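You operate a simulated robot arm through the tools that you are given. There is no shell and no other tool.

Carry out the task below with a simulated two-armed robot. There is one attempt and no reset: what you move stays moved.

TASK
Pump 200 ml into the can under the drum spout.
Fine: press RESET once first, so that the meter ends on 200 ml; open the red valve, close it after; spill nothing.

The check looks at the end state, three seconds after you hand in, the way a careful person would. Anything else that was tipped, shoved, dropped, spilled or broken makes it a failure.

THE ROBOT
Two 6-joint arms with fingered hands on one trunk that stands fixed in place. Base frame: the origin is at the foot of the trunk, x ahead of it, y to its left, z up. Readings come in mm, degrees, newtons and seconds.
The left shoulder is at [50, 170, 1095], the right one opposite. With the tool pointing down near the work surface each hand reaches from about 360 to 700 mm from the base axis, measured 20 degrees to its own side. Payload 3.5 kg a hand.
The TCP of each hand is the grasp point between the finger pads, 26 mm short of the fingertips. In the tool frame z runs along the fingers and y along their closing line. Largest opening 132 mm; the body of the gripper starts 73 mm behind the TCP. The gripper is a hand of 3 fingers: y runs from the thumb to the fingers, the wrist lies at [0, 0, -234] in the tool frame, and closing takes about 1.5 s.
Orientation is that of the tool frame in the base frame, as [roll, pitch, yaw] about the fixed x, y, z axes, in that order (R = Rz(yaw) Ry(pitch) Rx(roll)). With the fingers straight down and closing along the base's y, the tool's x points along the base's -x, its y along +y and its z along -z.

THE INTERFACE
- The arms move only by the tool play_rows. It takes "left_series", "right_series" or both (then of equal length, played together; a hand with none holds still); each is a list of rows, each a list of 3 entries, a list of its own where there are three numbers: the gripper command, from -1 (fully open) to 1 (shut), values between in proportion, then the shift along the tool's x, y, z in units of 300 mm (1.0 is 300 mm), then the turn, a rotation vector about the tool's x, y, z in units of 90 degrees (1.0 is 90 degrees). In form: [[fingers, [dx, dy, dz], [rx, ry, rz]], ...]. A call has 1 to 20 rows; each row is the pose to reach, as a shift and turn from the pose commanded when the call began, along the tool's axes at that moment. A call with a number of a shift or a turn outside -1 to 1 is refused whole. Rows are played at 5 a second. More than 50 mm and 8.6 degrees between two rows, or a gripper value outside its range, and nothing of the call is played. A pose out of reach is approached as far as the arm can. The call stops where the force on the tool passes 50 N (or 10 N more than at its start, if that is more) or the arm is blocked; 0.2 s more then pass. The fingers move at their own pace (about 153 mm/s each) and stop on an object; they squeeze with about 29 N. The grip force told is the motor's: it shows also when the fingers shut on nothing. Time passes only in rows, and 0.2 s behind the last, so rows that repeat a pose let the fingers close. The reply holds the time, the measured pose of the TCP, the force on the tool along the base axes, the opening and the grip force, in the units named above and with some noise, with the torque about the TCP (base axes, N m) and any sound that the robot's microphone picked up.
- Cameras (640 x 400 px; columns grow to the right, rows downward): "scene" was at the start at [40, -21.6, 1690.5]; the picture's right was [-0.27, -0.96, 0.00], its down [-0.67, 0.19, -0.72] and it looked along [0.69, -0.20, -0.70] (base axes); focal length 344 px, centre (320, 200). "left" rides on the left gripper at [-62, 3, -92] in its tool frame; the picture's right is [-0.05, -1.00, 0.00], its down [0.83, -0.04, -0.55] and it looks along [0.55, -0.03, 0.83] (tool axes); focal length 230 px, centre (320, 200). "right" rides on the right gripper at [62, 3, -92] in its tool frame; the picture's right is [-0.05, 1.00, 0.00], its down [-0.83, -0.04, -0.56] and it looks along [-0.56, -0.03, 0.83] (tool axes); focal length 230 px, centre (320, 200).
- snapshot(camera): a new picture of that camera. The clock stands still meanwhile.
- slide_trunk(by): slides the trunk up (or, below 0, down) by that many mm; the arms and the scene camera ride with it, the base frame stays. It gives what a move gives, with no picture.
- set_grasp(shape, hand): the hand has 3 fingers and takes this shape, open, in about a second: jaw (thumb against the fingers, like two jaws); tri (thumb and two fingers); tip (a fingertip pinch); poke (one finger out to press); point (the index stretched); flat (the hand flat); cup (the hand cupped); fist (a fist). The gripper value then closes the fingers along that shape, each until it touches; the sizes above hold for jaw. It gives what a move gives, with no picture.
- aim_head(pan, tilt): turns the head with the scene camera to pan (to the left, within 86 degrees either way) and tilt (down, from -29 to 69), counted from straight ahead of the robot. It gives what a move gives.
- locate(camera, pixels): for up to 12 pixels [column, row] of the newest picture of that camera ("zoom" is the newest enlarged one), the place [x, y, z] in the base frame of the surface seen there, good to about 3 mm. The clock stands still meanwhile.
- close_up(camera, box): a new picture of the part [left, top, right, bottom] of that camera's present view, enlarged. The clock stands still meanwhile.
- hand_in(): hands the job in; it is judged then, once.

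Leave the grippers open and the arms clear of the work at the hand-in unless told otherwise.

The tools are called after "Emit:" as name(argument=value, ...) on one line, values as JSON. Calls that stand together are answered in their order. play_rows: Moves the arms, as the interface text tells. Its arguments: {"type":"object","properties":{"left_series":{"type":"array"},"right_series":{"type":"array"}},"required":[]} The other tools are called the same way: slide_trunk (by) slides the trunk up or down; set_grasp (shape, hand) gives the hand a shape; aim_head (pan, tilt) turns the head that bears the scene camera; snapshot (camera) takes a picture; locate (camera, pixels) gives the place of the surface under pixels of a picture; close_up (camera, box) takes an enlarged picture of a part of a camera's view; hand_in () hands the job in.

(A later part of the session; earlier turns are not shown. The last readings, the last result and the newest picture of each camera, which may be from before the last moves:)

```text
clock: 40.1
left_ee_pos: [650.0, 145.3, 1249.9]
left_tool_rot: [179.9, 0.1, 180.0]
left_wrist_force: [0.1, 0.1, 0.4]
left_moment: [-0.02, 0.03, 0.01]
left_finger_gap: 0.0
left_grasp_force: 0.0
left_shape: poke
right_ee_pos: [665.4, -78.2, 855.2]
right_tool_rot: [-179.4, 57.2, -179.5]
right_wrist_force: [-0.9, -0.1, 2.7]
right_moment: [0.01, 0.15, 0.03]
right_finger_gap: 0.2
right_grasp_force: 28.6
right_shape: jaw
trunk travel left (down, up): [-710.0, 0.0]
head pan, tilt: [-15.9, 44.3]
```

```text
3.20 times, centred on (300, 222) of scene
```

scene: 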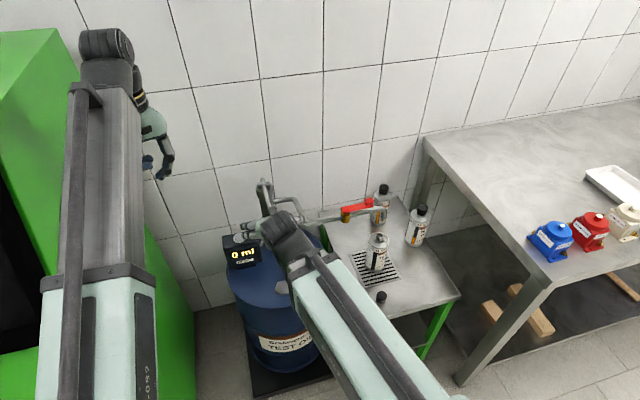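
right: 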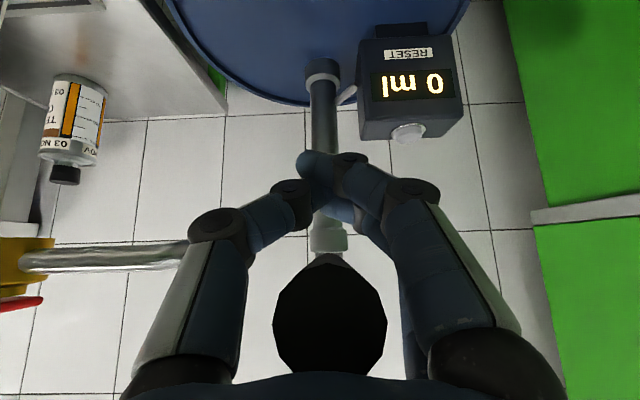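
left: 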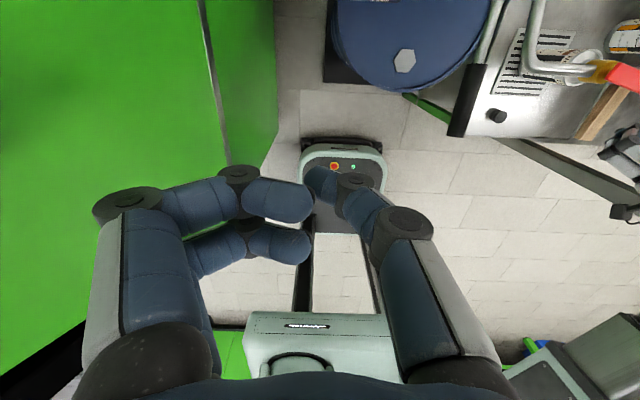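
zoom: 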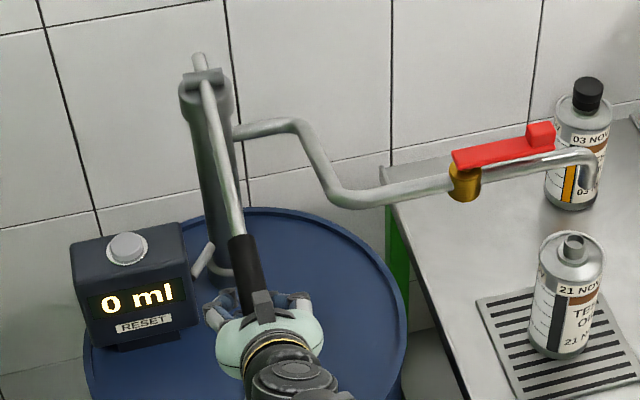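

Lever about -12°, meter 0 ml. Another 6° down.

Emit:
play_rows(right_series=[[1, [0.0158, 0, 0.023], [0, -0.0222, 0]], [1, [0.0308, 0, 0.0466], [0, -0.0444, 0]], [1, [0.045, 0, 0.0707], [0, -0.0667, 0]]])

Emit:
close_up(camera="scene", box=[200, 160, 400, 285])

```text
clock: 40.9
left_ee_pos: [648.6, 144.5, 1248.2]
left_tool_rot: [180.0, 0.0, 179.9]
left_wrist_force: [0.7, 0.7, -0.1]
left_moment: [0.0, -0.03, -0.02]
left_finger_gap: 0.0
left_grasp_force: 0.0
left_shape: poke
right_ee_pos: [676.1, -78.3, 832.8]
right_tool_rot: [-179.1, 63.2, -179.3]
right_wrist_force: [-2.0, -0.8, 2.8]
right_moment: [-0.02, 0.08, -0.04]
right_finger_gap: 0.3
right_grasp_force: 28.7
right_shape: jaw
trunk travel left (down, up): [-710.0, 0.0]
head pan, tilt: [-15.9, 44.3]
```

```text
3.20 times, centred on (300, 222) of scene
```

zoom: 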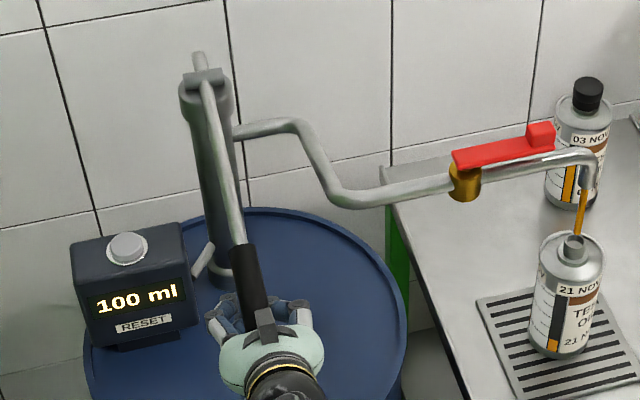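

The meter jumped to 100 ml and oil streams neatly into the can. So one full downstroke gives 100 ml. I hold still about 2 s to let the stream end and see whether the count is stable.

Emit:
play_rows(right_series=[[1, [0, 0, 0], [0, 0, 0]], [1, [0, 0, 0], [0, 0, 0]], [1, [0, 0, 0], [0, 0, 0]], [1, [0, 0, 0], [0, 0, 0]], [1, [0, 0, 0], [0, 0, 0]], [1, [0, 0, 0], [0, 0, 0]], [1, [0, 0, 0], [0, 0, 0]], [1, [0, 0, 0], [0, 0, 0]], [1, [0, 0, 0], [0, 0, 0]], [1, [0, 0, 0], [0, 0, 0]]])

Emit:
close_up(camera="scene", box=[200, 160, 400, 285])

Emit:
snapshot(camera="right")

```text
clock: 43.1
left_ee_pos: [647.5, 144.8, 1249.9]
left_tool_rot: [-180.0, 0.1, 180.0]
left_wrist_force: [0.0, 0.1, 0.2]
left_moment: [0.05, 0.05, -0.02]
left_finger_gap: 0.3
left_grasp_force: 0.2
left_shape: poke
right_ee_pos: [676.2, -78.3, 833.6]
right_tool_rot: [-179.0, 63.3, -179.5]
right_wrist_force: [-3.2, -1.0, 3.2]
right_moment: [0.01, 0.08, 0.0]
right_finger_gap: 0.2
right_grasp_force: 29.8
right_shape: jaw
trunk travel left (down, up): [-710.0, 0.0]
head pan, tilt: [-15.9, 44.3]
```

```text
3.20 times, centred on (300, 222) of scene
```

zoom: 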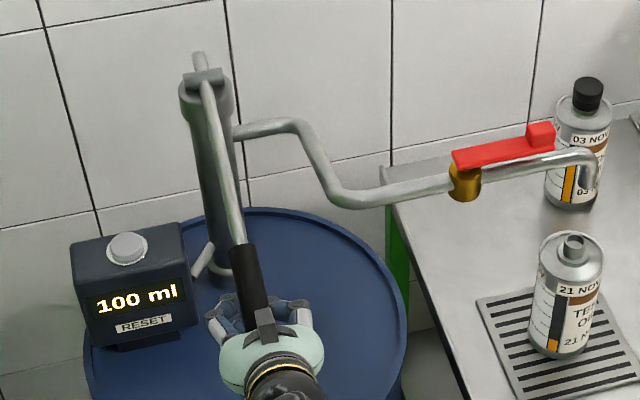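

```text
taken
```

right: 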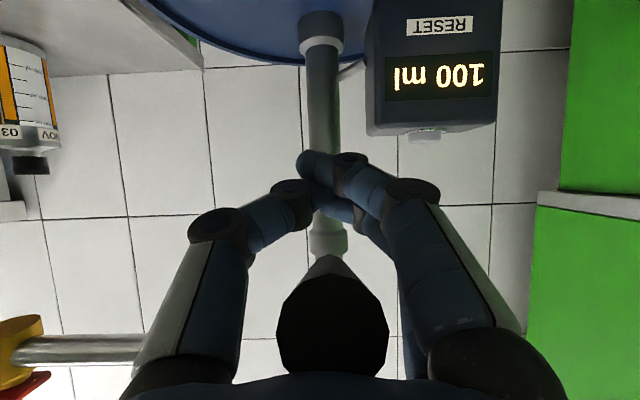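

Stable at 100 ml, stream ended. Now the upstroke: I rotate up 12° about the pivot, the fingers curled under the grip should carry the lever.

Emit:
play_rows(right_series=[[1, [-0.0166, 0, -0.0225], [0, 0.0222, 0]], [1, [-0.034, 0, -0.0443], [0, 0.0444, 0]], [1, [-0.0521, 0, -0.0656], [0, 0.0667, 0]], [1, [-0.071, 0, -0.0862], [0, 0.0889, 0]], [1, [-0.0906, 0, -0.1061], [0, 0.1111, 0]], [1, [-0.1109, 0, -0.1253], [0, 0.1333, 0]]])

Emit:
close_up(camera="scene", box=[200, 160, 400, 285])

Emit:
snapshot(camera="right")

```text
clock: 44.5
left_ee_pos: [647.8, 143.6, 1249.4]
left_tool_rot: [-180.0, 0.0, 179.9]
left_wrist_force: [-0.1, 0.8, -0.2]
left_moment: [-0.01, -0.02, 0.01]
left_finger_gap: 0.1
left_grasp_force: 0.1
left_shape: poke
right_ee_pos: [659.6, -77.9, 880.4]
right_tool_rot: [-179.4, 51.1, -179.7]
right_wrist_force: [-7.9, -3.9, 1.5]
right_moment: [0.16, -0.25, 0.29]
right_finger_gap: 0.0
right_grasp_force: 28.6
right_shape: jaw
trunk travel left (down, up): [-710.0, 0.0]
head pan, tilt: [-15.9, 44.3]
```

```text
3.20 times, centred on (300, 222) of scene
```

zoom: 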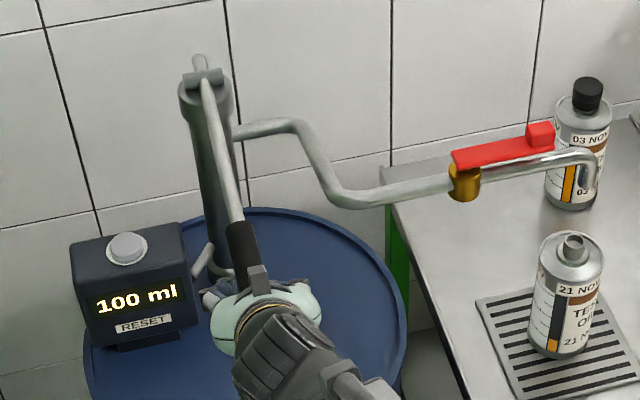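

```text
taken
```

right: 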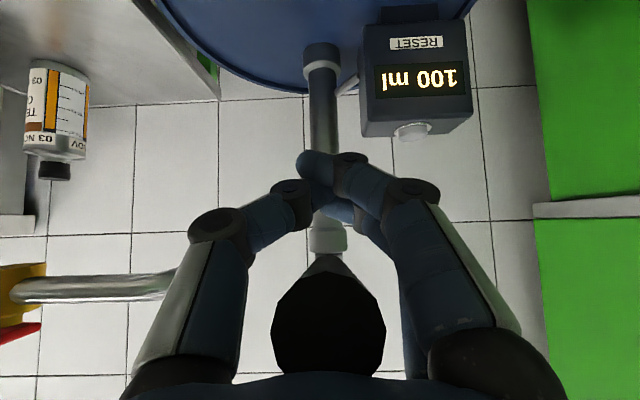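

The lever follows up with the hand. I raise another 12°, back to about its first height (+6°).

Emit:
play_rows(right_series=[[1, [-0.0166, 0, -0.0225], [0, 0.0222, 0]], [1, [-0.034, 0, -0.0443], [0, 0.0444, 0]], [1, [-0.0521, 0, -0.0656], [0, 0.0667, 0]], [1, [-0.071, 0, -0.0862], [0, 0.0889, 0]], [1, [-0.0906, 0, -0.1061], [0, 0.1111, 0]], [1, [-0.1109, 0, -0.1253], [0, 0.1333, 0]]])

Emit:
close_up(camera="scene", box=[200, 160, 400, 285])

Emit:
snapshot(camera="right")

```text
clock: 45.9
left_ee_pos: [649.2, 144.9, 1249.1]
left_tool_rot: [180.0, 0.0, 180.0]
left_wrist_force: [0.0, 0.0, 0.0]
left_moment: [-0.01, 0.0, 0.0]
left_finger_gap: 0.0
left_grasp_force: 0.1
left_shape: poke
right_ee_pos: [648.6, -76.5, 927.6]
right_tool_rot: [-179.5, 39.1, -179.8]
right_wrist_force: [-0.2, -0.3, 0.4]
right_moment: [-0.01, -0.02, 0.04]
right_finger_gap: 0.0
right_grasp_force: 29.6
right_shape: jaw
trunk travel left (down, up): [-710.0, 0.0]
head pan, tilt: [-15.9, 44.3]
```

```text
3.20 times, centred on (300, 222) of scene
```

zoom: 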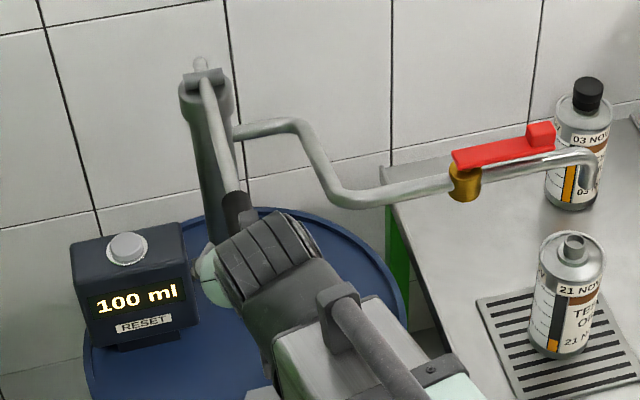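

```text
taken
```

right: 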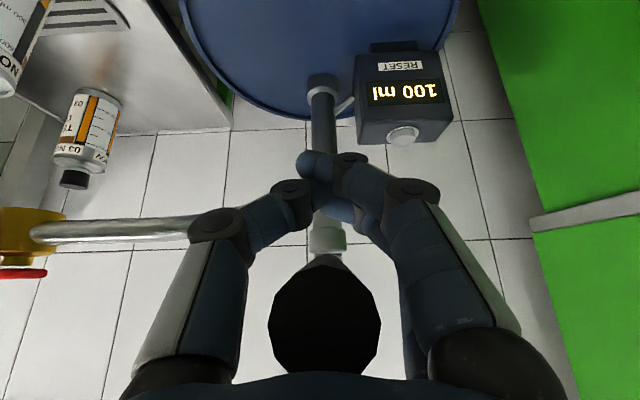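

Lever seems back near its first height. I measure its end and then raise gently a few more degrees to find the top of the stroke.

Emit:
locate(camera="right", pixels=[[325, 317], [300, 317], [350, 317], [325, 280]])

Emit:
play_rows(right_series=[[1, [-0.0083, 0, -0.0113], [0, 0.0111, 0]], [1, [-0.0166, 0, -0.0225], [0, 0.0222, 0]], [1, [-0.0252, 0, -0.0335], [0, 0.0333, 0]]])

Emit:
snapshot(camera="right")

Emit:
locate(camera="right", pixels=[[325, 317], [300, 317], [350, 317], [325, 280]])

```text
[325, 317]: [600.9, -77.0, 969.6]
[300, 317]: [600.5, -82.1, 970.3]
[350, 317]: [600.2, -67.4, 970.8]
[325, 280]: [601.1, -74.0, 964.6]
```

```text
clock: 46.7
left_ee_pos: [648.1, 146.2, 1247.9]
left_tool_rot: [-180.0, 0.0, -180.0]
left_wrist_force: [0.2, -0.5, 0.8]
left_moment: [-0.02, 0.0, 0.04]
left_finger_gap: 0.1
left_grasp_force: 0.0
left_shape: poke
right_ee_pos: [649.4, -77.0, 940.3]
right_tool_rot: [-179.6, 36.2, -179.8]
right_wrist_force: [0.5, 0.3, -0.6]
right_moment: [0.01, -0.03, -0.01]
right_finger_gap: 0.3
right_grasp_force: 28.9
right_shape: jaw
trunk travel left (down, up): [-710.0, 0.0]
head pan, tilt: [-15.9, 44.3]
```

```text
taken
```

right: 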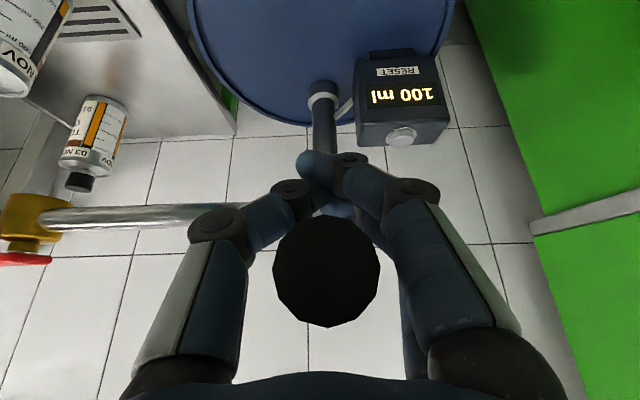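

```text
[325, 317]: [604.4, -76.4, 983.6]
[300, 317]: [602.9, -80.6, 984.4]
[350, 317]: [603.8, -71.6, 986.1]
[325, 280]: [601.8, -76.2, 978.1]
```

The lever is back at its top position (end z≈976); the meter stays at 100 ml. Now the second downstroke: 21° down first (to where it read unchanged last time), then I check.

Emit:
play_rows(right_series=[[1, [0.0234, 0, 0.0347], [0, -0.0333, 0]], [1, [0.045, 0, 0.0707], [0, -0.0667, 0]], [1, [0.0647, 0, 0.1077], [0, -0.1, 0]], [1, [0.0824, 0, 0.1456], [0, -0.1333, 0]], [1, [0.0981, 0, 0.1845], [0, -0.1667, 0]], [1, [0.1117, 0, 0.2241], [0, -0.2, 0]], [1, [0.1232, 0, 0.2644], [0, -0.2333, 0]]])

Emit:
close_up(camera="scene", box=[200, 160, 400, 285])

```text
clock: 48.3
left_ee_pos: [648.5, 145.1, 1249.1]
left_tool_rot: [-180.0, 0.0, -180.0]
left_wrist_force: [0.0, -0.2, 0.5]
left_moment: [-0.01, 0.02, 0.02]
left_finger_gap: 0.2
left_grasp_force: 0.0
left_shape: poke
right_ee_pos: [666.2, -78.1, 855.9]
right_tool_rot: [-179.3, 57.2, -179.5]
right_wrist_force: [-1.3, -0.8, 3.1]
right_moment: [-0.02, 0.06, -0.04]
right_finger_gap: 0.3
right_grasp_force: 29.3
right_shape: jaw
trunk travel left (down, up): [-710.0, 0.0]
head pan, tilt: [-15.9, 44.3]
```

```text
3.20 times, centred on (300, 222) of scene
```

zoom: 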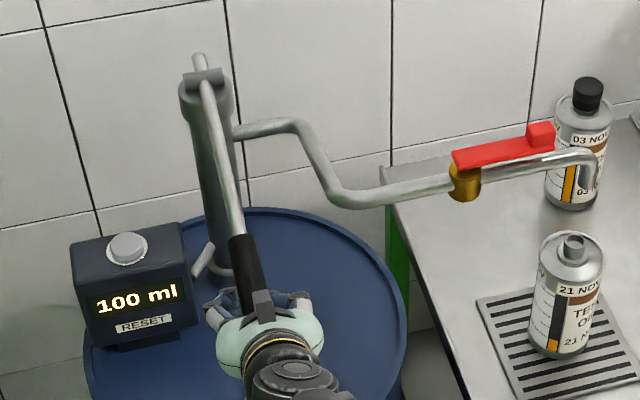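

As before, still 100 ml at this point. I do the last 6° down in 2° rows, to the same depth as the first stroke.

Emit:
play_rows(right_series=[[1, [0.0158, 0, 0.023], [0, -0.0222, 0]], [1, [0.0308, 0, 0.0466], [0, -0.0444, 0]], [1, [0.045, 0, 0.0707], [0, -0.0667, 0]]])

Emit:
close_up(camera="scene", box=[200, 160, 400, 285])

```text
clock: 49.1
left_ee_pos: [648.2, 144.8, 1248.8]
left_tool_rot: [-180.0, 0.2, 180.0]
left_wrist_force: [0.9, 0.0, -0.6]
left_moment: [-0.04, -0.03, 0.02]
left_finger_gap: 0.0
left_grasp_force: 0.0
left_shape: poke
right_ee_pos: [675.5, -75.3, 833.7]
right_tool_rot: [-179.3, 63.1, -179.5]
right_wrist_force: [-4.7, -3.7, 1.9]
right_moment: [0.11, -0.01, 0.29]
right_finger_gap: 0.3
right_grasp_force: 28.8
right_shape: jaw
trunk travel left (down, up): [-710.0, 0.0]
head pan, tilt: [-15.9, 44.3]
```

```text
3.20 times, centred on (300, 222) of scene
```

zoom: 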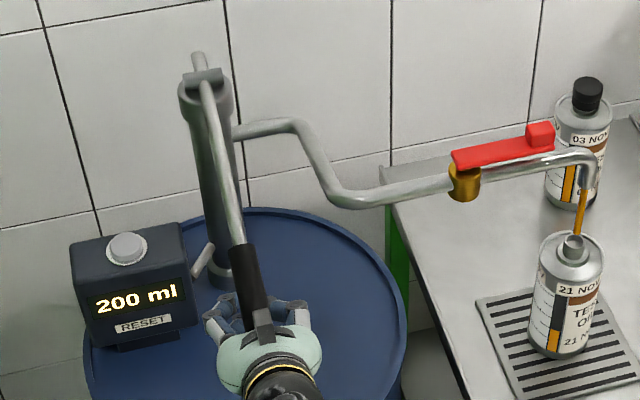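

The meter reads 200 ml. I hold 2 s so the stream finishes, and check.

Emit:
play_rows(right_series=[[1, [0, 0, 0], [0, 0, 0]], [1, [0, 0, 0], [0, 0, 0]], [1, [0, 0, 0], [0, 0, 0]], [1, [0, 0, 0], [0, 0, 0]], [1, [0, 0, 0], [0, 0, 0]], [1, [0, 0, 0], [0, 0, 0]], [1, [0, 0, 0], [0, 0, 0]], [1, [0, 0, 0], [0, 0, 0]], [1, [0, 0, 0], [0, 0, 0]], [1, [0, 0, 0], [0, 0, 0]]])

Emit:
close_up(camera="scene", box=[200, 160, 400, 285])

```text
clock: 51.3
left_ee_pos: [648.5, 144.3, 1249.4]
left_tool_rot: [180.0, 0.1, -180.0]
left_wrist_force: [0.7, 0.3, 0.4]
left_moment: [0.02, 0.03, 0.0]
left_finger_gap: 0.0
left_grasp_force: 0.2
left_shape: poke
right_ee_pos: [676.3, -75.7, 834.2]
right_tool_rot: [-179.2, 63.2, -179.4]
right_wrist_force: [-6.3, -4.9, 2.0]
right_moment: [0.13, -0.05, 0.38]
right_finger_gap: 0.0
right_grasp_force: 28.4
right_shape: jaw
trunk travel left (down, up): [-710.0, 0.0]
head pan, tilt: [-15.9, 44.3]
```

```text
3.20 times, centred on (300, 222) of scene
```

zoom: 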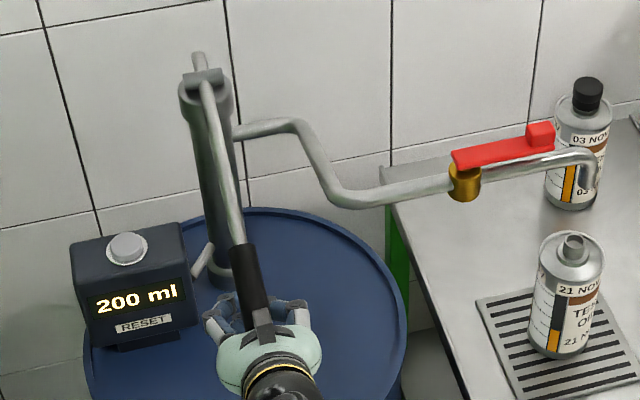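

Stream ended and the meter is steady at 200 ml. I raise the lever back 24° to its resting height, as before.

Emit:
play_rows(right_series=[[1, [-0.0166, 0, -0.0225], [0, 0.0222, 0]], [1, [-0.034, 0, -0.0443], [0, 0.0444, 0]], [1, [-0.0521, 0, -0.0656], [0, 0.0667, 0]], [1, [-0.071, 0, -0.0862], [0, 0.0889, 0]], [1, [-0.0906, 0, -0.1061], [0, 0.1111, 0]], [1, [-0.1109, 0, -0.1253], [0, 0.1333, 0]], [1, [-0.1318, 0, -0.1439], [0, 0.1556, 0]], [1, [-0.1533, 0, -0.1616], [0, 0.1778, 0]], [1, [-0.1755, 0, -0.1786], [0, 0.2, 0]], [1, [-0.1982, 0, -0.1949], [0, 0.2222, 0]], [1, [-0.2215, 0, -0.2103], [0, 0.2444, 0]], [1, [-0.2453, 0, -0.2249], [0, 0.2667, 0]]])

Emit:
snapshot(camera="right")

Emit:
close_up(camera="scene", box=[200, 160, 400, 285])

```text
clock: 53.9
left_ee_pos: [648.2, 144.6, 1248.9]
left_tool_rot: [180.0, 0.0, -179.9]
left_wrist_force: [0.1, 0.2, 0.1]
left_moment: [0.0, -0.04, 0.04]
left_finger_gap: 0.2
left_grasp_force: 0.1
left_shape: poke
right_ee_pos: [650.6, -76.1, 929.2]
right_tool_rot: [-179.5, 39.0, -179.8]
right_wrist_force: [-3.1, -0.5, 0.6]
right_moment: [0.02, -0.12, -0.02]
right_finger_gap: 0.1
right_grasp_force: 28.6
right_shape: jaw
trunk travel left (down, up): [-710.0, 0.0]
head pan, tilt: [-15.9, 44.3]
```

```text
taken
```

right: 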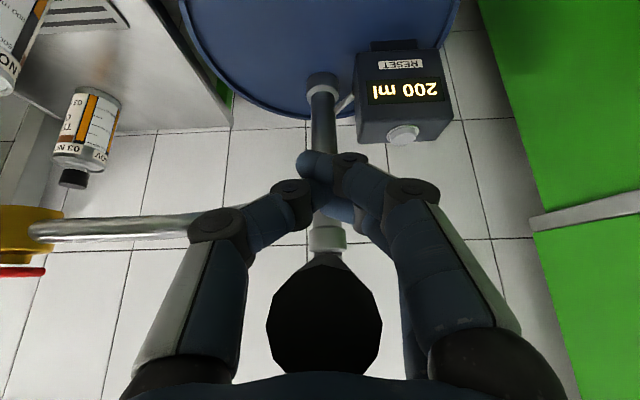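

```text
3.20 times, centred on (300, 222) of scene
```

zoom: 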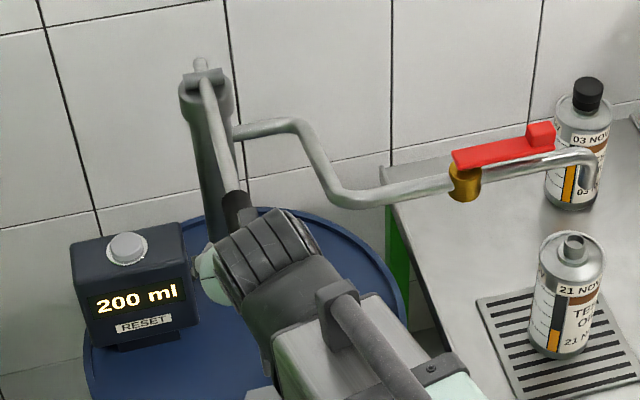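

Lever is back at rest height, meter 200 ml. I open the fingers while holding the pose.

Emit:
play_rows(right_series=[[0.5, [0, 0, 0], [0, 0, 0]], [0, [0, 0, 0], [0, 0, 0]], [-0.5, [0, 0, 0], [0, 0, 0]], [-1, [0, 0, 0], [0, 0, 0]], [-1, [0, 0, 0], [0, 0, 0]], [-1, [0, 0, 0], [0, 0, 0]]])

Emit:
snapshot(camera="right")

```text
clock: 55.3
left_ee_pos: [647.7, 144.0, 1249.0]
left_tool_rot: [-180.0, 0.1, -179.9]
left_wrist_force: [0.0, 0.2, -0.2]
left_moment: [0.01, -0.01, -0.01]
left_finger_gap: 0.0
left_grasp_force: 0.0
left_shape: poke
right_ee_pos: [651.4, -76.8, 929.0]
right_tool_rot: [-179.5, 39.2, -179.9]
right_wrist_force: [-2.2, 0.3, 1.4]
right_moment: [0.0, -0.1, 0.01]
right_finger_gap: 131.9
right_grasp_force: 0.0
right_shape: jaw
trunk travel left (down, up): [-710.0, 0.0]
head pan, tilt: [-15.9, 44.3]
```

```text
taken
```

right: 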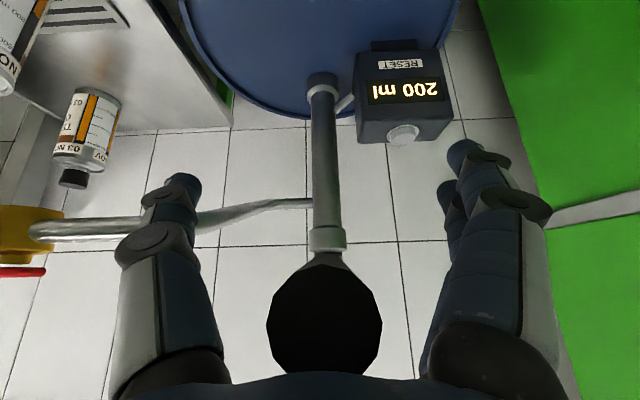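

Fingers are open and the lever rests against the palm. I lift straight up 150 mm, away from the lever.

Emit:
play_rows(right_series=[[-1, [-0.0314, 0, -0.0389], [0, 0, 0]], [-1, [-0.0629, 0, -0.0777], [0, 0, 0]], [-1, [-0.1468, 0, -0.1813], [0, 0, 0]], [-1, [-0.2306, 0, -0.2849], [0, 0, 0]], [-1, [-0.3145, 0, -0.3885], [0, 0, 0]]])

Emit:
snapshot(camera="scene")

Emit:
snapshot(camera="right")

```text
clock: 56.5
left_ee_pos: [649.4, 144.6, 1248.6]
left_tool_rot: [-180.0, 0.0, 180.0]
left_wrist_force: [-0.1, -0.3, -0.1]
left_moment: [0.03, -0.01, -0.02]
left_finger_gap: 0.0
left_grasp_force: 0.1
left_shape: poke
right_ee_pos: [648.4, -77.6, 1077.1]
right_tool_rot: [-179.5, 39.2, -179.9]
right_wrist_force: [0.8, 0.2, 0.1]
right_moment: [-0.01, 0.01, -0.01]
right_finger_gap: 131.8
right_grasp_force: 0.1
right_shape: jaw
trunk travel left (down, up): [-710.0, 0.0]
head pan, tilt: [-15.9, 44.3]
```

```text
taken
```

scene: 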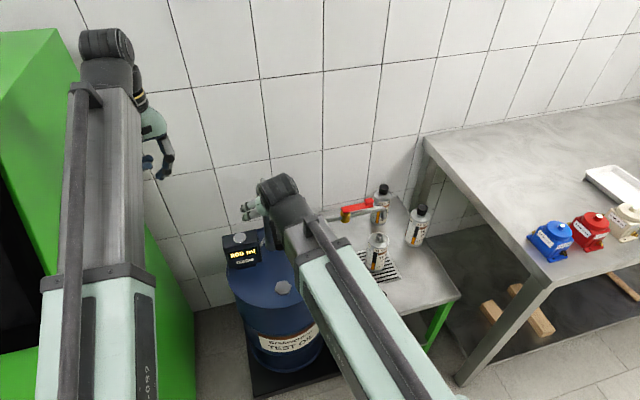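

```text
taken
```

right: 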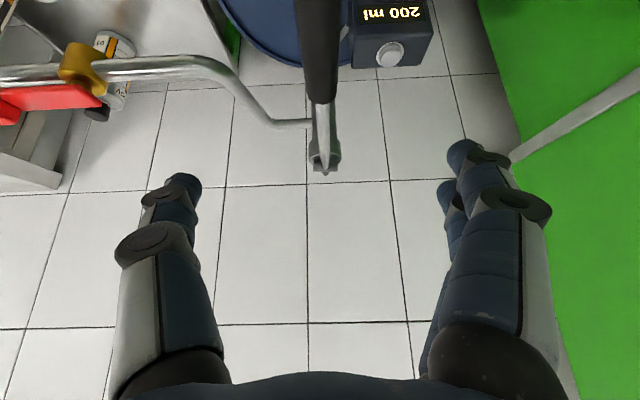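

The right hand is clear; meter 200 ml. To close the valve I'll use the poke finger again: set it from open, then move fingers-down to (725,-362,1090), beyond the tab.

Emit:
set_grasp(shape="poke", hand="right")

Emit:
play_rows(right_series=[[-1, [-0.0283, -0.1183, 0.0161], [0, 0.0545, 0]], [-1, [-0.0566, -0.2367, 0.0322], [0, 0.1089, 0]], [-1, [-0.0849, -0.355, 0.0483], [0, 0.1634, 0]], [-1, [-0.1132, -0.4733, 0.0644], [0, 0.2178, 0]], [-1, [-0.1414, -0.5917, 0.0804], [0, 0.2723, 0]], [-1, [-0.1697, -0.71, 0.0965], [0, 0.3267, 0]], [-1, [-0.198, -0.8283, 0.1126], [0, 0.3812, 0]], [-1, [-0.2263, -0.9467, 0.1287], [0, 0.4356, 0]]])

Emit:
snapshot(camera="right")

Emit:
snapshot(camera="scene")

```text
clock: 57.4
left_ee_pos: [648.3, 145.7, 1248.3]
left_tool_rot: [180.0, 0.0, -180.0]
left_wrist_force: [0.3, -0.3, -0.2]
left_moment: [0.01, 0.02, 0.0]
left_finger_gap: 0.2
left_grasp_force: 0.1
left_shape: poke
right_ee_pos: [648.8, -76.3, 1076.8]
right_tool_rot: [-179.6, 39.2, -179.8]
right_wrist_force: [-0.3, -0.7, -0.7]
right_moment: [-0.01, -0.01, 0.01]
right_finger_gap: 0.1
right_grasp_force: 0.1
right_shape: poke
trunk travel left (down, up): [-710.0, 0.0]
head pan, tilt: [-15.9, 44.3]
```

```text
clock: 59.2
left_ee_pos: [648.2, 145.1, 1248.3]
left_tool_rot: [-179.9, -0.1, 180.0]
left_wrist_force: [-0.6, 0.5, 0.3]
left_moment: [0.0, -0.03, 0.01]
left_finger_gap: 0.0
left_grasp_force: 0.1
left_shape: poke
right_ee_pos: [714.0, -358.5, 1090.7]
right_tool_rot: [-179.6, 0.1, 179.9]
right_wrist_force: [0.6, 1.0, 0.5]
right_moment: [0.0, -0.03, 0.01]
right_finger_gap: 0.0
right_grasp_force: 0.0
right_shape: poke
right hand out of reach, approached as far as the arm can: row 8
trunk travel left (down, up): [-710.0, 0.0]
head pan, tilt: [-15.9, 44.3]
```

```text
taken
```

right: 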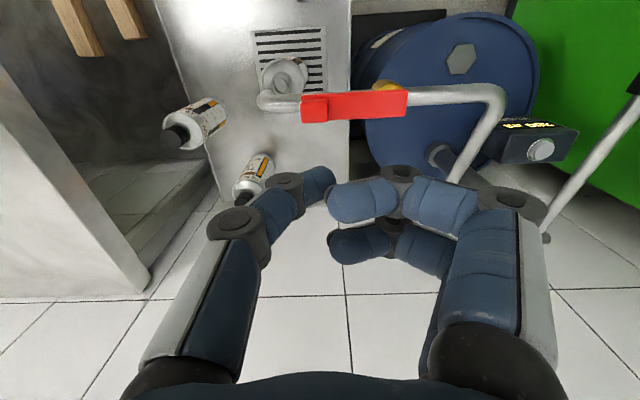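

```text
taken
```

scene: 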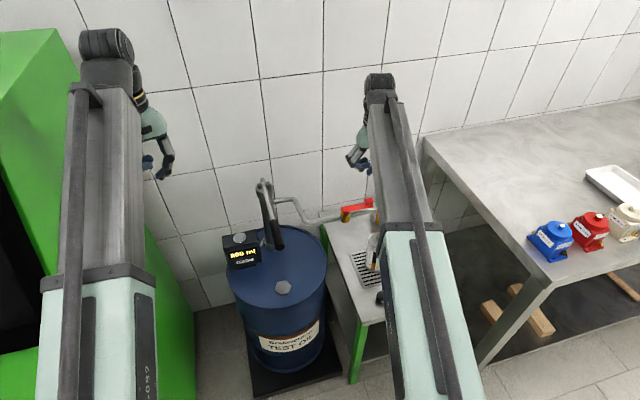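

The far corner was just out of reach up high (stopped at x=714); lower down there is more reach. I go to (724,-360,1030), tip still above the tab.

Emit:
play_rows(right_series=[[-1, [-0.0167, -0.0025, 0.1], [0, 0, 0]], [-1, [-0.0333, -0.005, 0.2], [0, 0, 0]]])

Emit:
snapshot(camera="right")

Emit:
locate(camera="right", pixels=[[318, 178], [325, 172], [320, 190], [310, 185], [350, 205], [350, 240]])

```text
clock: 59.8
left_ee_pos: [648.6, 145.8, 1248.9]
left_tool_rot: [179.9, 0.0, 180.0]
left_wrist_force: [-0.4, -0.4, -0.6]
left_moment: [0.02, -0.03, 0.0]
left_finger_gap: 0.0
left_grasp_force: 0.0
left_shape: poke
right_ee_pos: [719.3, -358.0, 1030.2]
right_tool_rot: [-179.6, 0.0, 179.9]
right_wrist_force: [0.4, 0.8, 0.0]
right_moment: [0.0, 0.06, 0.03]
right_finger_gap: 0.0
right_grasp_force: 0.1
right_shape: poke
trunk travel left (down, up): [-710.0, 0.0]
head pan, tilt: [-15.9, 44.3]
```

```text
taken
```

right: 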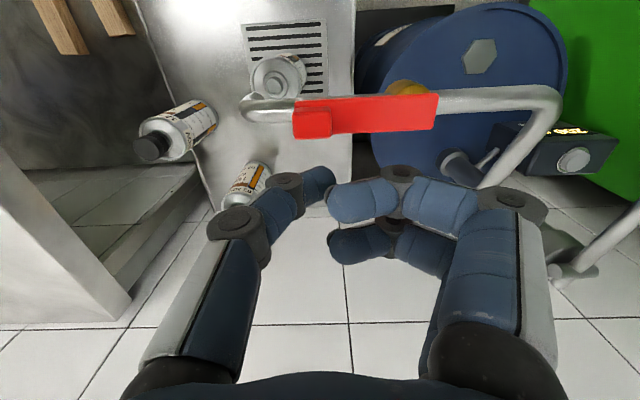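

```text
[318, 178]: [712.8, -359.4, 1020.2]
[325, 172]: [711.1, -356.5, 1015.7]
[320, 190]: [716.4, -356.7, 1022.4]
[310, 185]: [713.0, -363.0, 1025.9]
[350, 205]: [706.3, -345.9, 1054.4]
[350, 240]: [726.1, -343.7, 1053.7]
```

The fingertip's near surface is at x≈711. I measure the tab's far face to make sure I clear it going down.

Emit:
locate(camera="right", pixels=[[297, 103], [310, 103], [326, 108], [297, 134], [325, 132], [310, 118], [380, 100], [380, 128], [430, 96], [430, 126], [345, 103]])

Emit:
close_up(camera="right", box=[270, 70, 470, 195])

```text
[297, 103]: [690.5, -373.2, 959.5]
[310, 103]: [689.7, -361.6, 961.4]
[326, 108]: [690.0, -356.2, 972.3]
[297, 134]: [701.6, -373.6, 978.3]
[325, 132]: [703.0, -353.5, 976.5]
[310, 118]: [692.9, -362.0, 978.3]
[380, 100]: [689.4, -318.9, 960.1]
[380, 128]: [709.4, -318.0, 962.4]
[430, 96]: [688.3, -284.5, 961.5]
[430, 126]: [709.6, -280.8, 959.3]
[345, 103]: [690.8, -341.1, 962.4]
```

```text
3.20 times, centred on (370, 132) of right
```

zoom: 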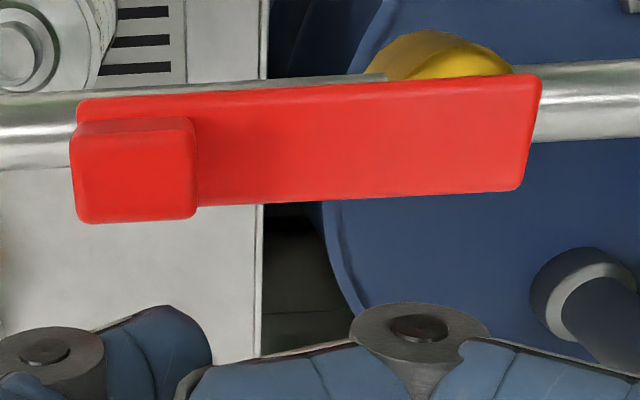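

The bar spans x 689–710, pivot near (698,-287). I shift to x=727 and descend to TCP z=986 (tip ~961), beyond the tab's far side.

Emit:
play_rows(right_series=[[-1, [-0.0267, -0.0067, 0], [0, 0, 0]], [-1, [-0.0267, -0.0067, 0.05], [0, 0, 0]], [-1, [-0.0267, -0.0067, 0.1], [0, 0, 0]], [-1, [-0.0267, -0.0067, 0.1467], [0, 0, 0]]])

Emit:
snapshot(camera="right")

Emit:
close_up(camera="scene", box=[300, 170, 420, 245])

```text
clock: 60.8
left_ee_pos: [649.8, 144.3, 1249.7]
left_tool_rot: [180.0, 0.0, -180.0]
left_wrist_force: [-0.1, -0.4, 0.3]
left_moment: [-0.02, 0.01, 0.01]
left_finger_gap: 0.0
left_grasp_force: 0.2
left_shape: poke
right_ee_pos: [721.2, -359.1, 986.6]
right_tool_rot: [-179.6, 0.1, -180.0]
right_wrist_force: [-0.2, -0.6, 0.6]
right_moment: [-0.02, 0.0, 0.0]
right_finger_gap: 0.0
right_grasp_force: 0.1
right_shape: poke
right hand out of reach, approached as far as the arm can: row 1, 2, 3, 4
trunk travel left (down, up): [-710.0, 0.0]
head pan, tilt: [-15.9, 44.3]
```

```text
taken
```

right: 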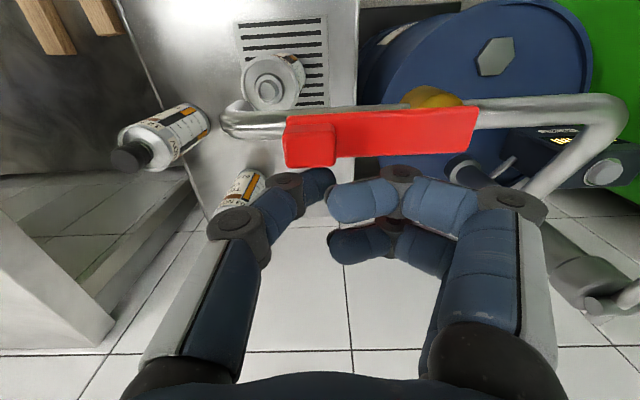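

```text
5.33 times, centred on (360, 208) of scene
```

zoom: 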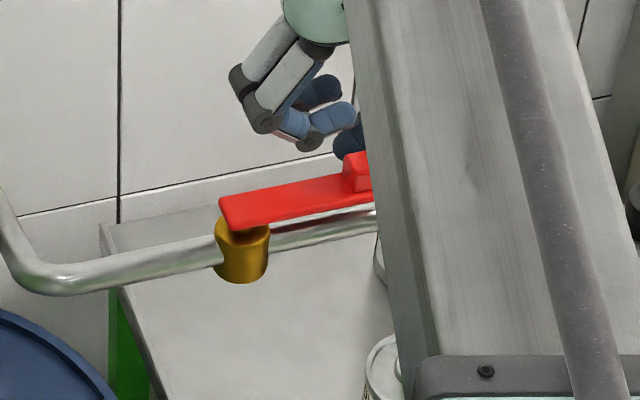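

The tip is behind the tab with no contact force. I pull toward -x 29 mm in ~6 mm rows (handle to about 70°) and check.

Emit:
play_rows(right_series=[[-1, [0.02, 0, 0], [0, 0, 0]], [-1, [0.04, -0.0005, 0], [0, 0, 0]], [-1, [0.06, -0.001, 0], [0, 0, 0]], [-1, [0.08, -0.001, 0], [0, 0, 0]], [-1, [0.0967, -0.001, 0], [0, 0, 0]]])

Emit:
snapshot(camera="right")

Emit:
close_up(camera="scene", box=[300, 170, 420, 245])

```text
clock: 62.0
left_ee_pos: [648.7, 145.3, 1248.8]
left_tool_rot: [-180.0, 0.0, 180.0]
left_wrist_force: [0.0, 0.3, 0.0]
left_moment: [0.03, -0.01, 0.02]
left_finger_gap: 0.0
left_grasp_force: 0.0
left_shape: poke
right_ee_pos: [690.6, -358.7, 989.0]
right_tool_rot: [-179.7, 0.0, 179.9]
right_wrist_force: [0.0, 1.2, 0.7]
right_moment: [0.01, 0.01, 0.0]
right_finger_gap: 0.0
right_grasp_force: 0.1
right_shape: poke
trunk travel left (down, up): [-710.0, 0.0]
head pan, tilt: [-15.9, 44.3]
```

```text
taken
```

right: 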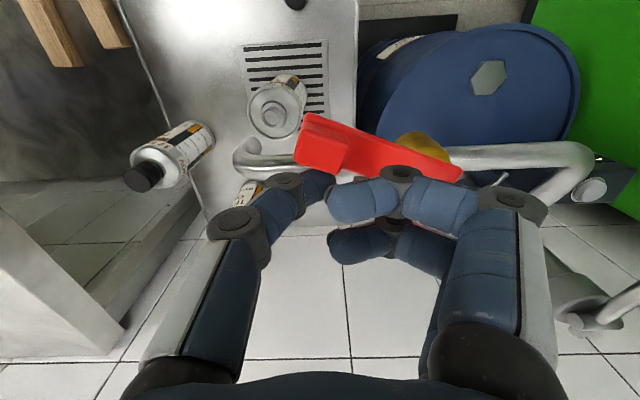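

```text
5.33 times, centred on (360, 208) of scene
```

zoom: 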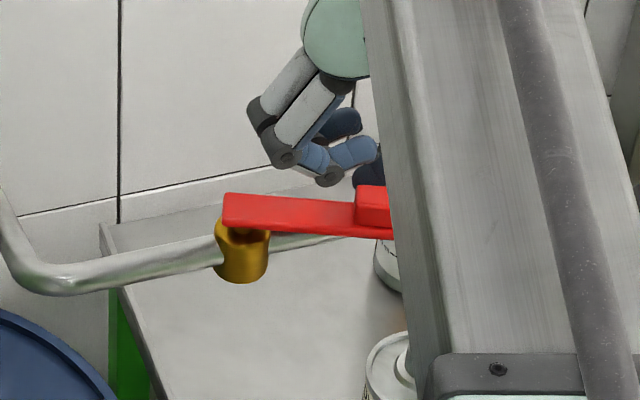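

The handle turns nicely with the finger. I follow the arc on down to about 20°.

Emit:
play_rows(right_series=[[-1, [0.0213, 0.003, 0], [0, 0, 0]], [-1, [0.0417, 0.0073, 0], [0, 0, 0]], [-1, [0.062, 0.0137, 0.005], [0, 0, 0]], [-1, [0.0813, 0.0217, 0.01], [0, 0, 0]], [-1, [0.1003, 0.0313, 0.01], [0, 0, 0]], [-1, [0.118, 0.0423, 0.01], [0, 0, 0]], [-1, [0.1347, 0.055, 0.01], [0, 0, 0]], [-1, [0.1503, 0.0693, 0.01], [0, 0, 0]], [-1, [0.1647, 0.085, 0.01], [0, 0, 0]], [-1, [0.1777, 0.1017, 0.01], [0, 0, 0]]])

Emit:
snapshot(camera="right")

Emit:
close_up(camera="scene", box=[300, 170, 420, 245])

```text
clock: 64.2
left_ee_pos: [647.7, 144.5, 1247.6]
left_tool_rot: [-180.0, 0.1, -180.0]
left_wrist_force: [0.1, 0.1, -0.2]
left_moment: [-0.02, -0.01, 0.03]
left_finger_gap: 0.2
left_grasp_force: 0.1
left_shape: poke
right_ee_pos: [638.0, -327.7, 985.2]
right_tool_rot: [-179.6, 0.1, 179.9]
right_wrist_force: [0.2, 0.5, 0.2]
right_moment: [-0.03, -0.03, 0.0]
right_finger_gap: 0.0
right_grasp_force: 0.1
right_shape: poke
trunk travel left (down, up): [-710.0, 0.0]
head pan, tilt: [-15.9, 44.3]
```

```text
taken
```

right: 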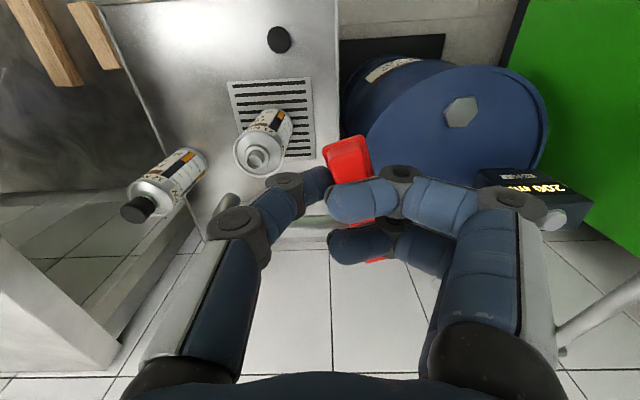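

```text
5.33 times, centred on (360, 208) of scene
```

zoom: 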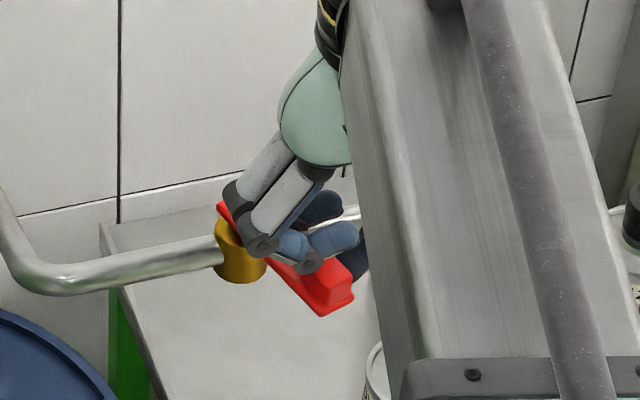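

The handle is at about 17°. I continue along the arc to about 2°, then feel for the closed stop.

Emit:
play_rows(right_series=[[-1, [0.0113, 0.0177, 0], [0, 0, 0]], [-1, [0.021, 0.0363, 0], [0, 0, 0]], [-1, [0.029, 0.056, 0], [0, 0, 0]], [-1, [0.0327, 0.066, 0], [0, 0, 0]]])

Emit:
close_up(camera="scene", box=[300, 170, 420, 245])

Emit:
snapshot(camera="right")

```text
clock: 65.2
left_ee_pos: [649.7, 145.2, 1248.6]
left_tool_rot: [179.9, 0.1, 179.9]
left_wrist_force: [-0.4, -0.3, -0.2]
left_moment: [0.01, -0.02, 0.01]
left_finger_gap: 0.0
left_grasp_force: 0.0
left_shape: poke
right_ee_pos: [628.9, -309.4, 984.9]
right_tool_rot: [-179.6, 0.0, 180.0]
right_wrist_force: [0.3, 0.7, -0.1]
right_moment: [-0.01, -0.02, 0.01]
right_finger_gap: 0.1
right_grasp_force: 0.1
right_shape: poke
trunk travel left (down, up): [-710.0, 0.0]
head pan, tilt: [-15.9, 44.3]
```

```text
5.33 times, centred on (360, 208) of scene
```

zoom: 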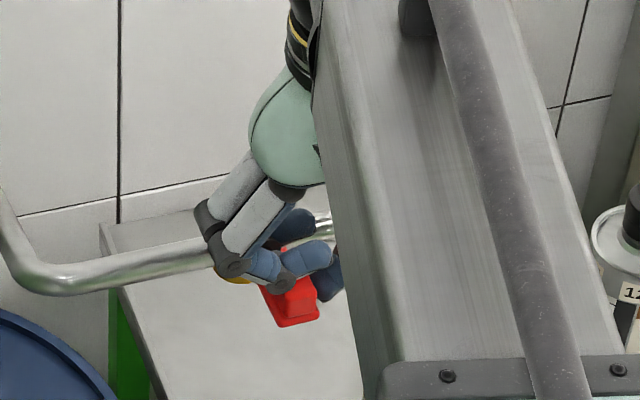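

```text
taken
```

right: 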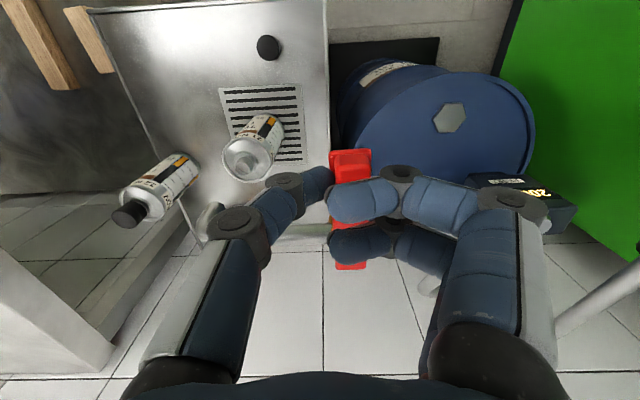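

The handle is almost square to the pipe again. I push toward +y in 2 mm rows, 6 mm, to find the closed stop.

Emit:
play_rows(right_series=[[-1, [0.001, 0.0067, 0], [0, 0, 0]], [-1, [0.002, 0.0133, 0], [0, 0, 0]], [-1, [0.002, 0.02, 0], [0, 0, 0]]])

Emit:
snapshot(camera="right")

Emit:
locate(camera="right", pixels=[[335, 160], [350, 160], [368, 160], [342, 266], [362, 266], [352, 172]])

```text
clock: 66.0
left_ee_pos: [648.5, 143.6, 1248.3]
left_tool_rot: [179.9, 0.2, 180.0]
left_wrist_force: [0.4, 0.3, 0.3]
left_moment: [0.04, 0.0, -0.02]
left_finger_gap: 0.1
left_grasp_force: 0.1
left_shape: poke
right_ee_pos: [628.0, -304.5, 985.2]
right_tool_rot: [-179.5, 0.0, 179.8]
right_wrist_force: [0.8, -9.2, 5.1]
right_moment: [-0.17, -0.04, -0.03]
right_finger_gap: 0.0
right_grasp_force: 0.0
right_shape: poke
trunk travel left (down, up): [-710.0, 0.0]
head pan, tilt: [-15.9, 44.3]
```

```text
taken
```

right: 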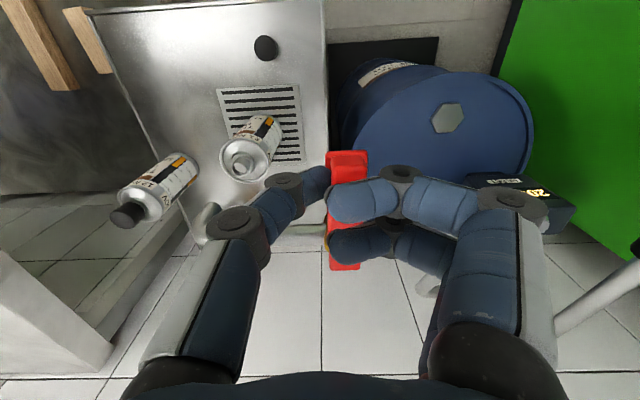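

```text
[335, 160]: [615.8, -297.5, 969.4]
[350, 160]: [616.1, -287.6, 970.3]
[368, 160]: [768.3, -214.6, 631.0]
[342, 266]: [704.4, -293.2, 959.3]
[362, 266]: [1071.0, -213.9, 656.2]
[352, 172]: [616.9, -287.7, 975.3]
```

Force rose to 9 N and the tab is back at y≈-287, its original closed place. I press 1.5 mm more to confirm it is on the stop.

Emit:
play_rows(right_series=[[-1, [0, 0.0025, 0], [0, 0, 0]], [-1, [0, 0.005, 0], [0, 0, 0]]])

```text
clock: 66.6
left_ee_pos: [647.0, 143.7, 1250.0]
left_tool_rot: [179.8, 0.1, 179.9]
left_wrist_force: [-0.7, 0.1, -0.1]
left_moment: [0.02, 0.04, 0.0]
left_finger_gap: 0.0
left_grasp_force: 0.1
left_shape: poke
right_ee_pos: [627.9, -302.7, 985.9]
right_tool_rot: [-179.5, 0.1, 179.8]
right_wrist_force: [1.8, -15.1, 18.5]
right_moment: [-0.32, -0.08, -0.01]
right_finger_gap: 0.0
right_grasp_force: 0.0
right_shape: poke
trunk travel left (down, up): [-710.0, 0.0]
head pan, tilt: [-15.9, 44.3]
```

15 N against the stop: closed. I move the finger back 30 mm in -y, then lift 200 mm clear.

Emit:
play_rows(right_series=[[-1, [0, -0.05, 0], [0, 0, 0]], [-1, [0, -0.1, 0], [0, 0, 0]], [-1, [0, -0.1, -0.1], [0, 0, 0]], [-1, [0, -0.1, -0.25], [0, 0, 0]], [-1, [0.05, -0.1, -0.4], [0, 0, 0]], [-1, [0.1, -0.1, -0.55], [0, 0, 0]], [-1, [0.15, -0.1, -0.7], [0, 0, 0]]])

Emit:
snapshot(camera="scene")

Emit:
close_up(camera="right", box=[200, 50, 480, 225])

Emit:
close_up(camera="scene", box=[220, 160, 420, 285])

```text
clock: 68.2
left_ee_pos: [648.5, 144.2, 1249.0]
left_tool_rot: [179.9, 0.1, 179.9]
left_wrist_force: [-0.1, -0.4, 0.4]
left_moment: [0.03, -0.01, -0.02]
left_finger_gap: 0.3
left_grasp_force: 0.0
left_shape: poke
right_ee_pos: [580.6, -331.6, 1195.7]
right_tool_rot: [-179.6, -0.1, 179.9]
right_wrist_force: [-0.4, -0.3, 0.2]
right_moment: [-0.04, -0.03, 0.0]
right_finger_gap: 0.0
right_grasp_force: 0.0
right_shape: poke
trunk travel left (down, up): [-710.0, 0.0]
head pan, tilt: [-15.9, 44.3]
```

```text
taken
```

scene: 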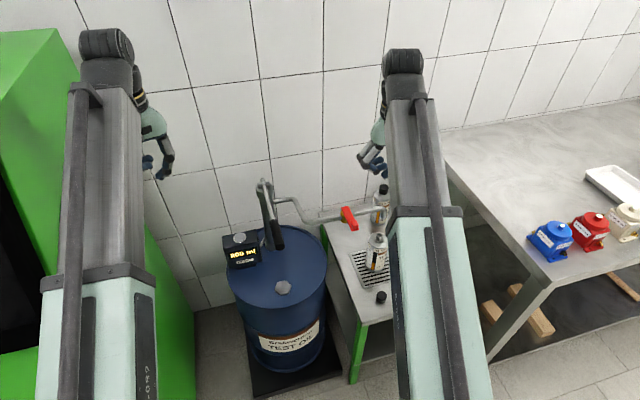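

```text
2.29 times, centred on (340, 138) of right
```

zoom: 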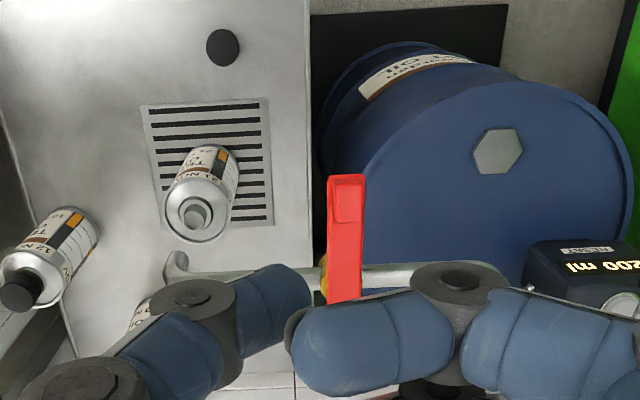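

```text
3.20 times, centred on (320, 222) of scene
```

zoom: 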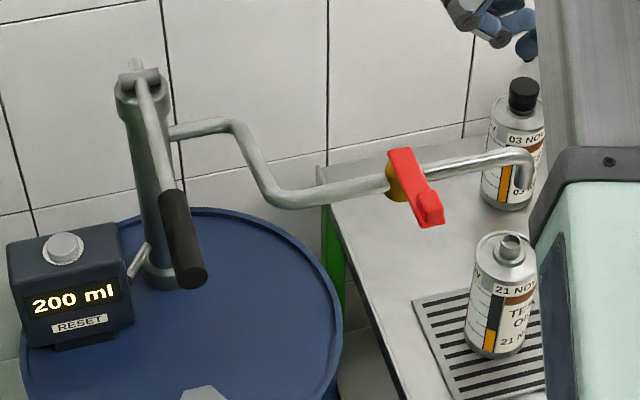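

The red handle is square to the pipe again, the meter reads 200 ml, and no spill shows. I verify the handle angle by measuring both ends, and zoom on the can and grate for drips.

Emit:
locate(camera="zoom", pixels=[[391, 158], [410, 151], [403, 175], [412, 195], [418, 225], [441, 218], [428, 200], [405, 160]])

Emit:
close_up(camera="scene", box=[340, 215, 420, 305])

Emit:
set_grasp(shape="jaw", hand="right")

Emit:
set_grasp(shape="jaw", hand="left")

```text
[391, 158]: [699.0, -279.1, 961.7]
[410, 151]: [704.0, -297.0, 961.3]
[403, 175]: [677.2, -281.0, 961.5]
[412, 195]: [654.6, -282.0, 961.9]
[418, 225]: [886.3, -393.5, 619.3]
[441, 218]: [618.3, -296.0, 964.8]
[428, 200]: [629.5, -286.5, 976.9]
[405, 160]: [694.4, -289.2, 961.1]
```

```text
4.44 times, centred on (380, 260) of scene
```

zoom: 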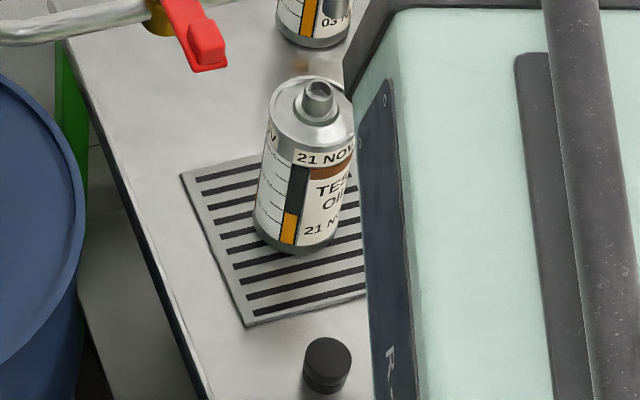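

```text
clock: 69.1
left_ee_pos: [648.0, 144.6, 1248.6]
left_tool_rot: [180.0, 0.1, 180.0]
left_wrist_force: [0.6, -0.6, -0.2]
left_moment: [0.0, -0.02, 0.0]
left_finger_gap: 0.3
left_grasp_force: 0.1
left_shape: poke
right_ee_pos: [581.3, -331.4, 1194.2]
right_tool_rot: [-179.7, 0.0, 179.9]
right_wrist_force: [0.3, -0.9, 0.0]
right_moment: [0.01, -0.01, 0.01]
right_finger_gap: 131.7
right_grasp_force: 0.2
right_shape: jaw
trunk travel left (down, up): [-710.0, 0.0]
head pan, tilt: [-15.9, 44.3]
```

```text
clock: 70.0
left_ee_pos: [649.4, 144.6, 1249.2]
left_tool_rot: [-179.9, 0.0, -180.0]
left_wrist_force: [-0.2, -0.1, -0.5]
left_moment: [-0.01, 0.02, -0.01]
left_finger_gap: 131.9
left_grasp_force: 0.0
left_shape: jaw
right_ee_pos: [582.1, -332.0, 1195.0]
right_tool_rot: [-179.6, -0.1, -180.0]
right_wrist_force: [-0.4, -0.2, -0.4]
right_moment: [-0.03, -0.02, 0.04]
right_finger_gap: 131.7
right_grasp_force: 0.1
right_shape: jaw
trunk travel left (down, up): [-710.0, 0.0]
head pan, tilt: [-15.9, 44.3]
```

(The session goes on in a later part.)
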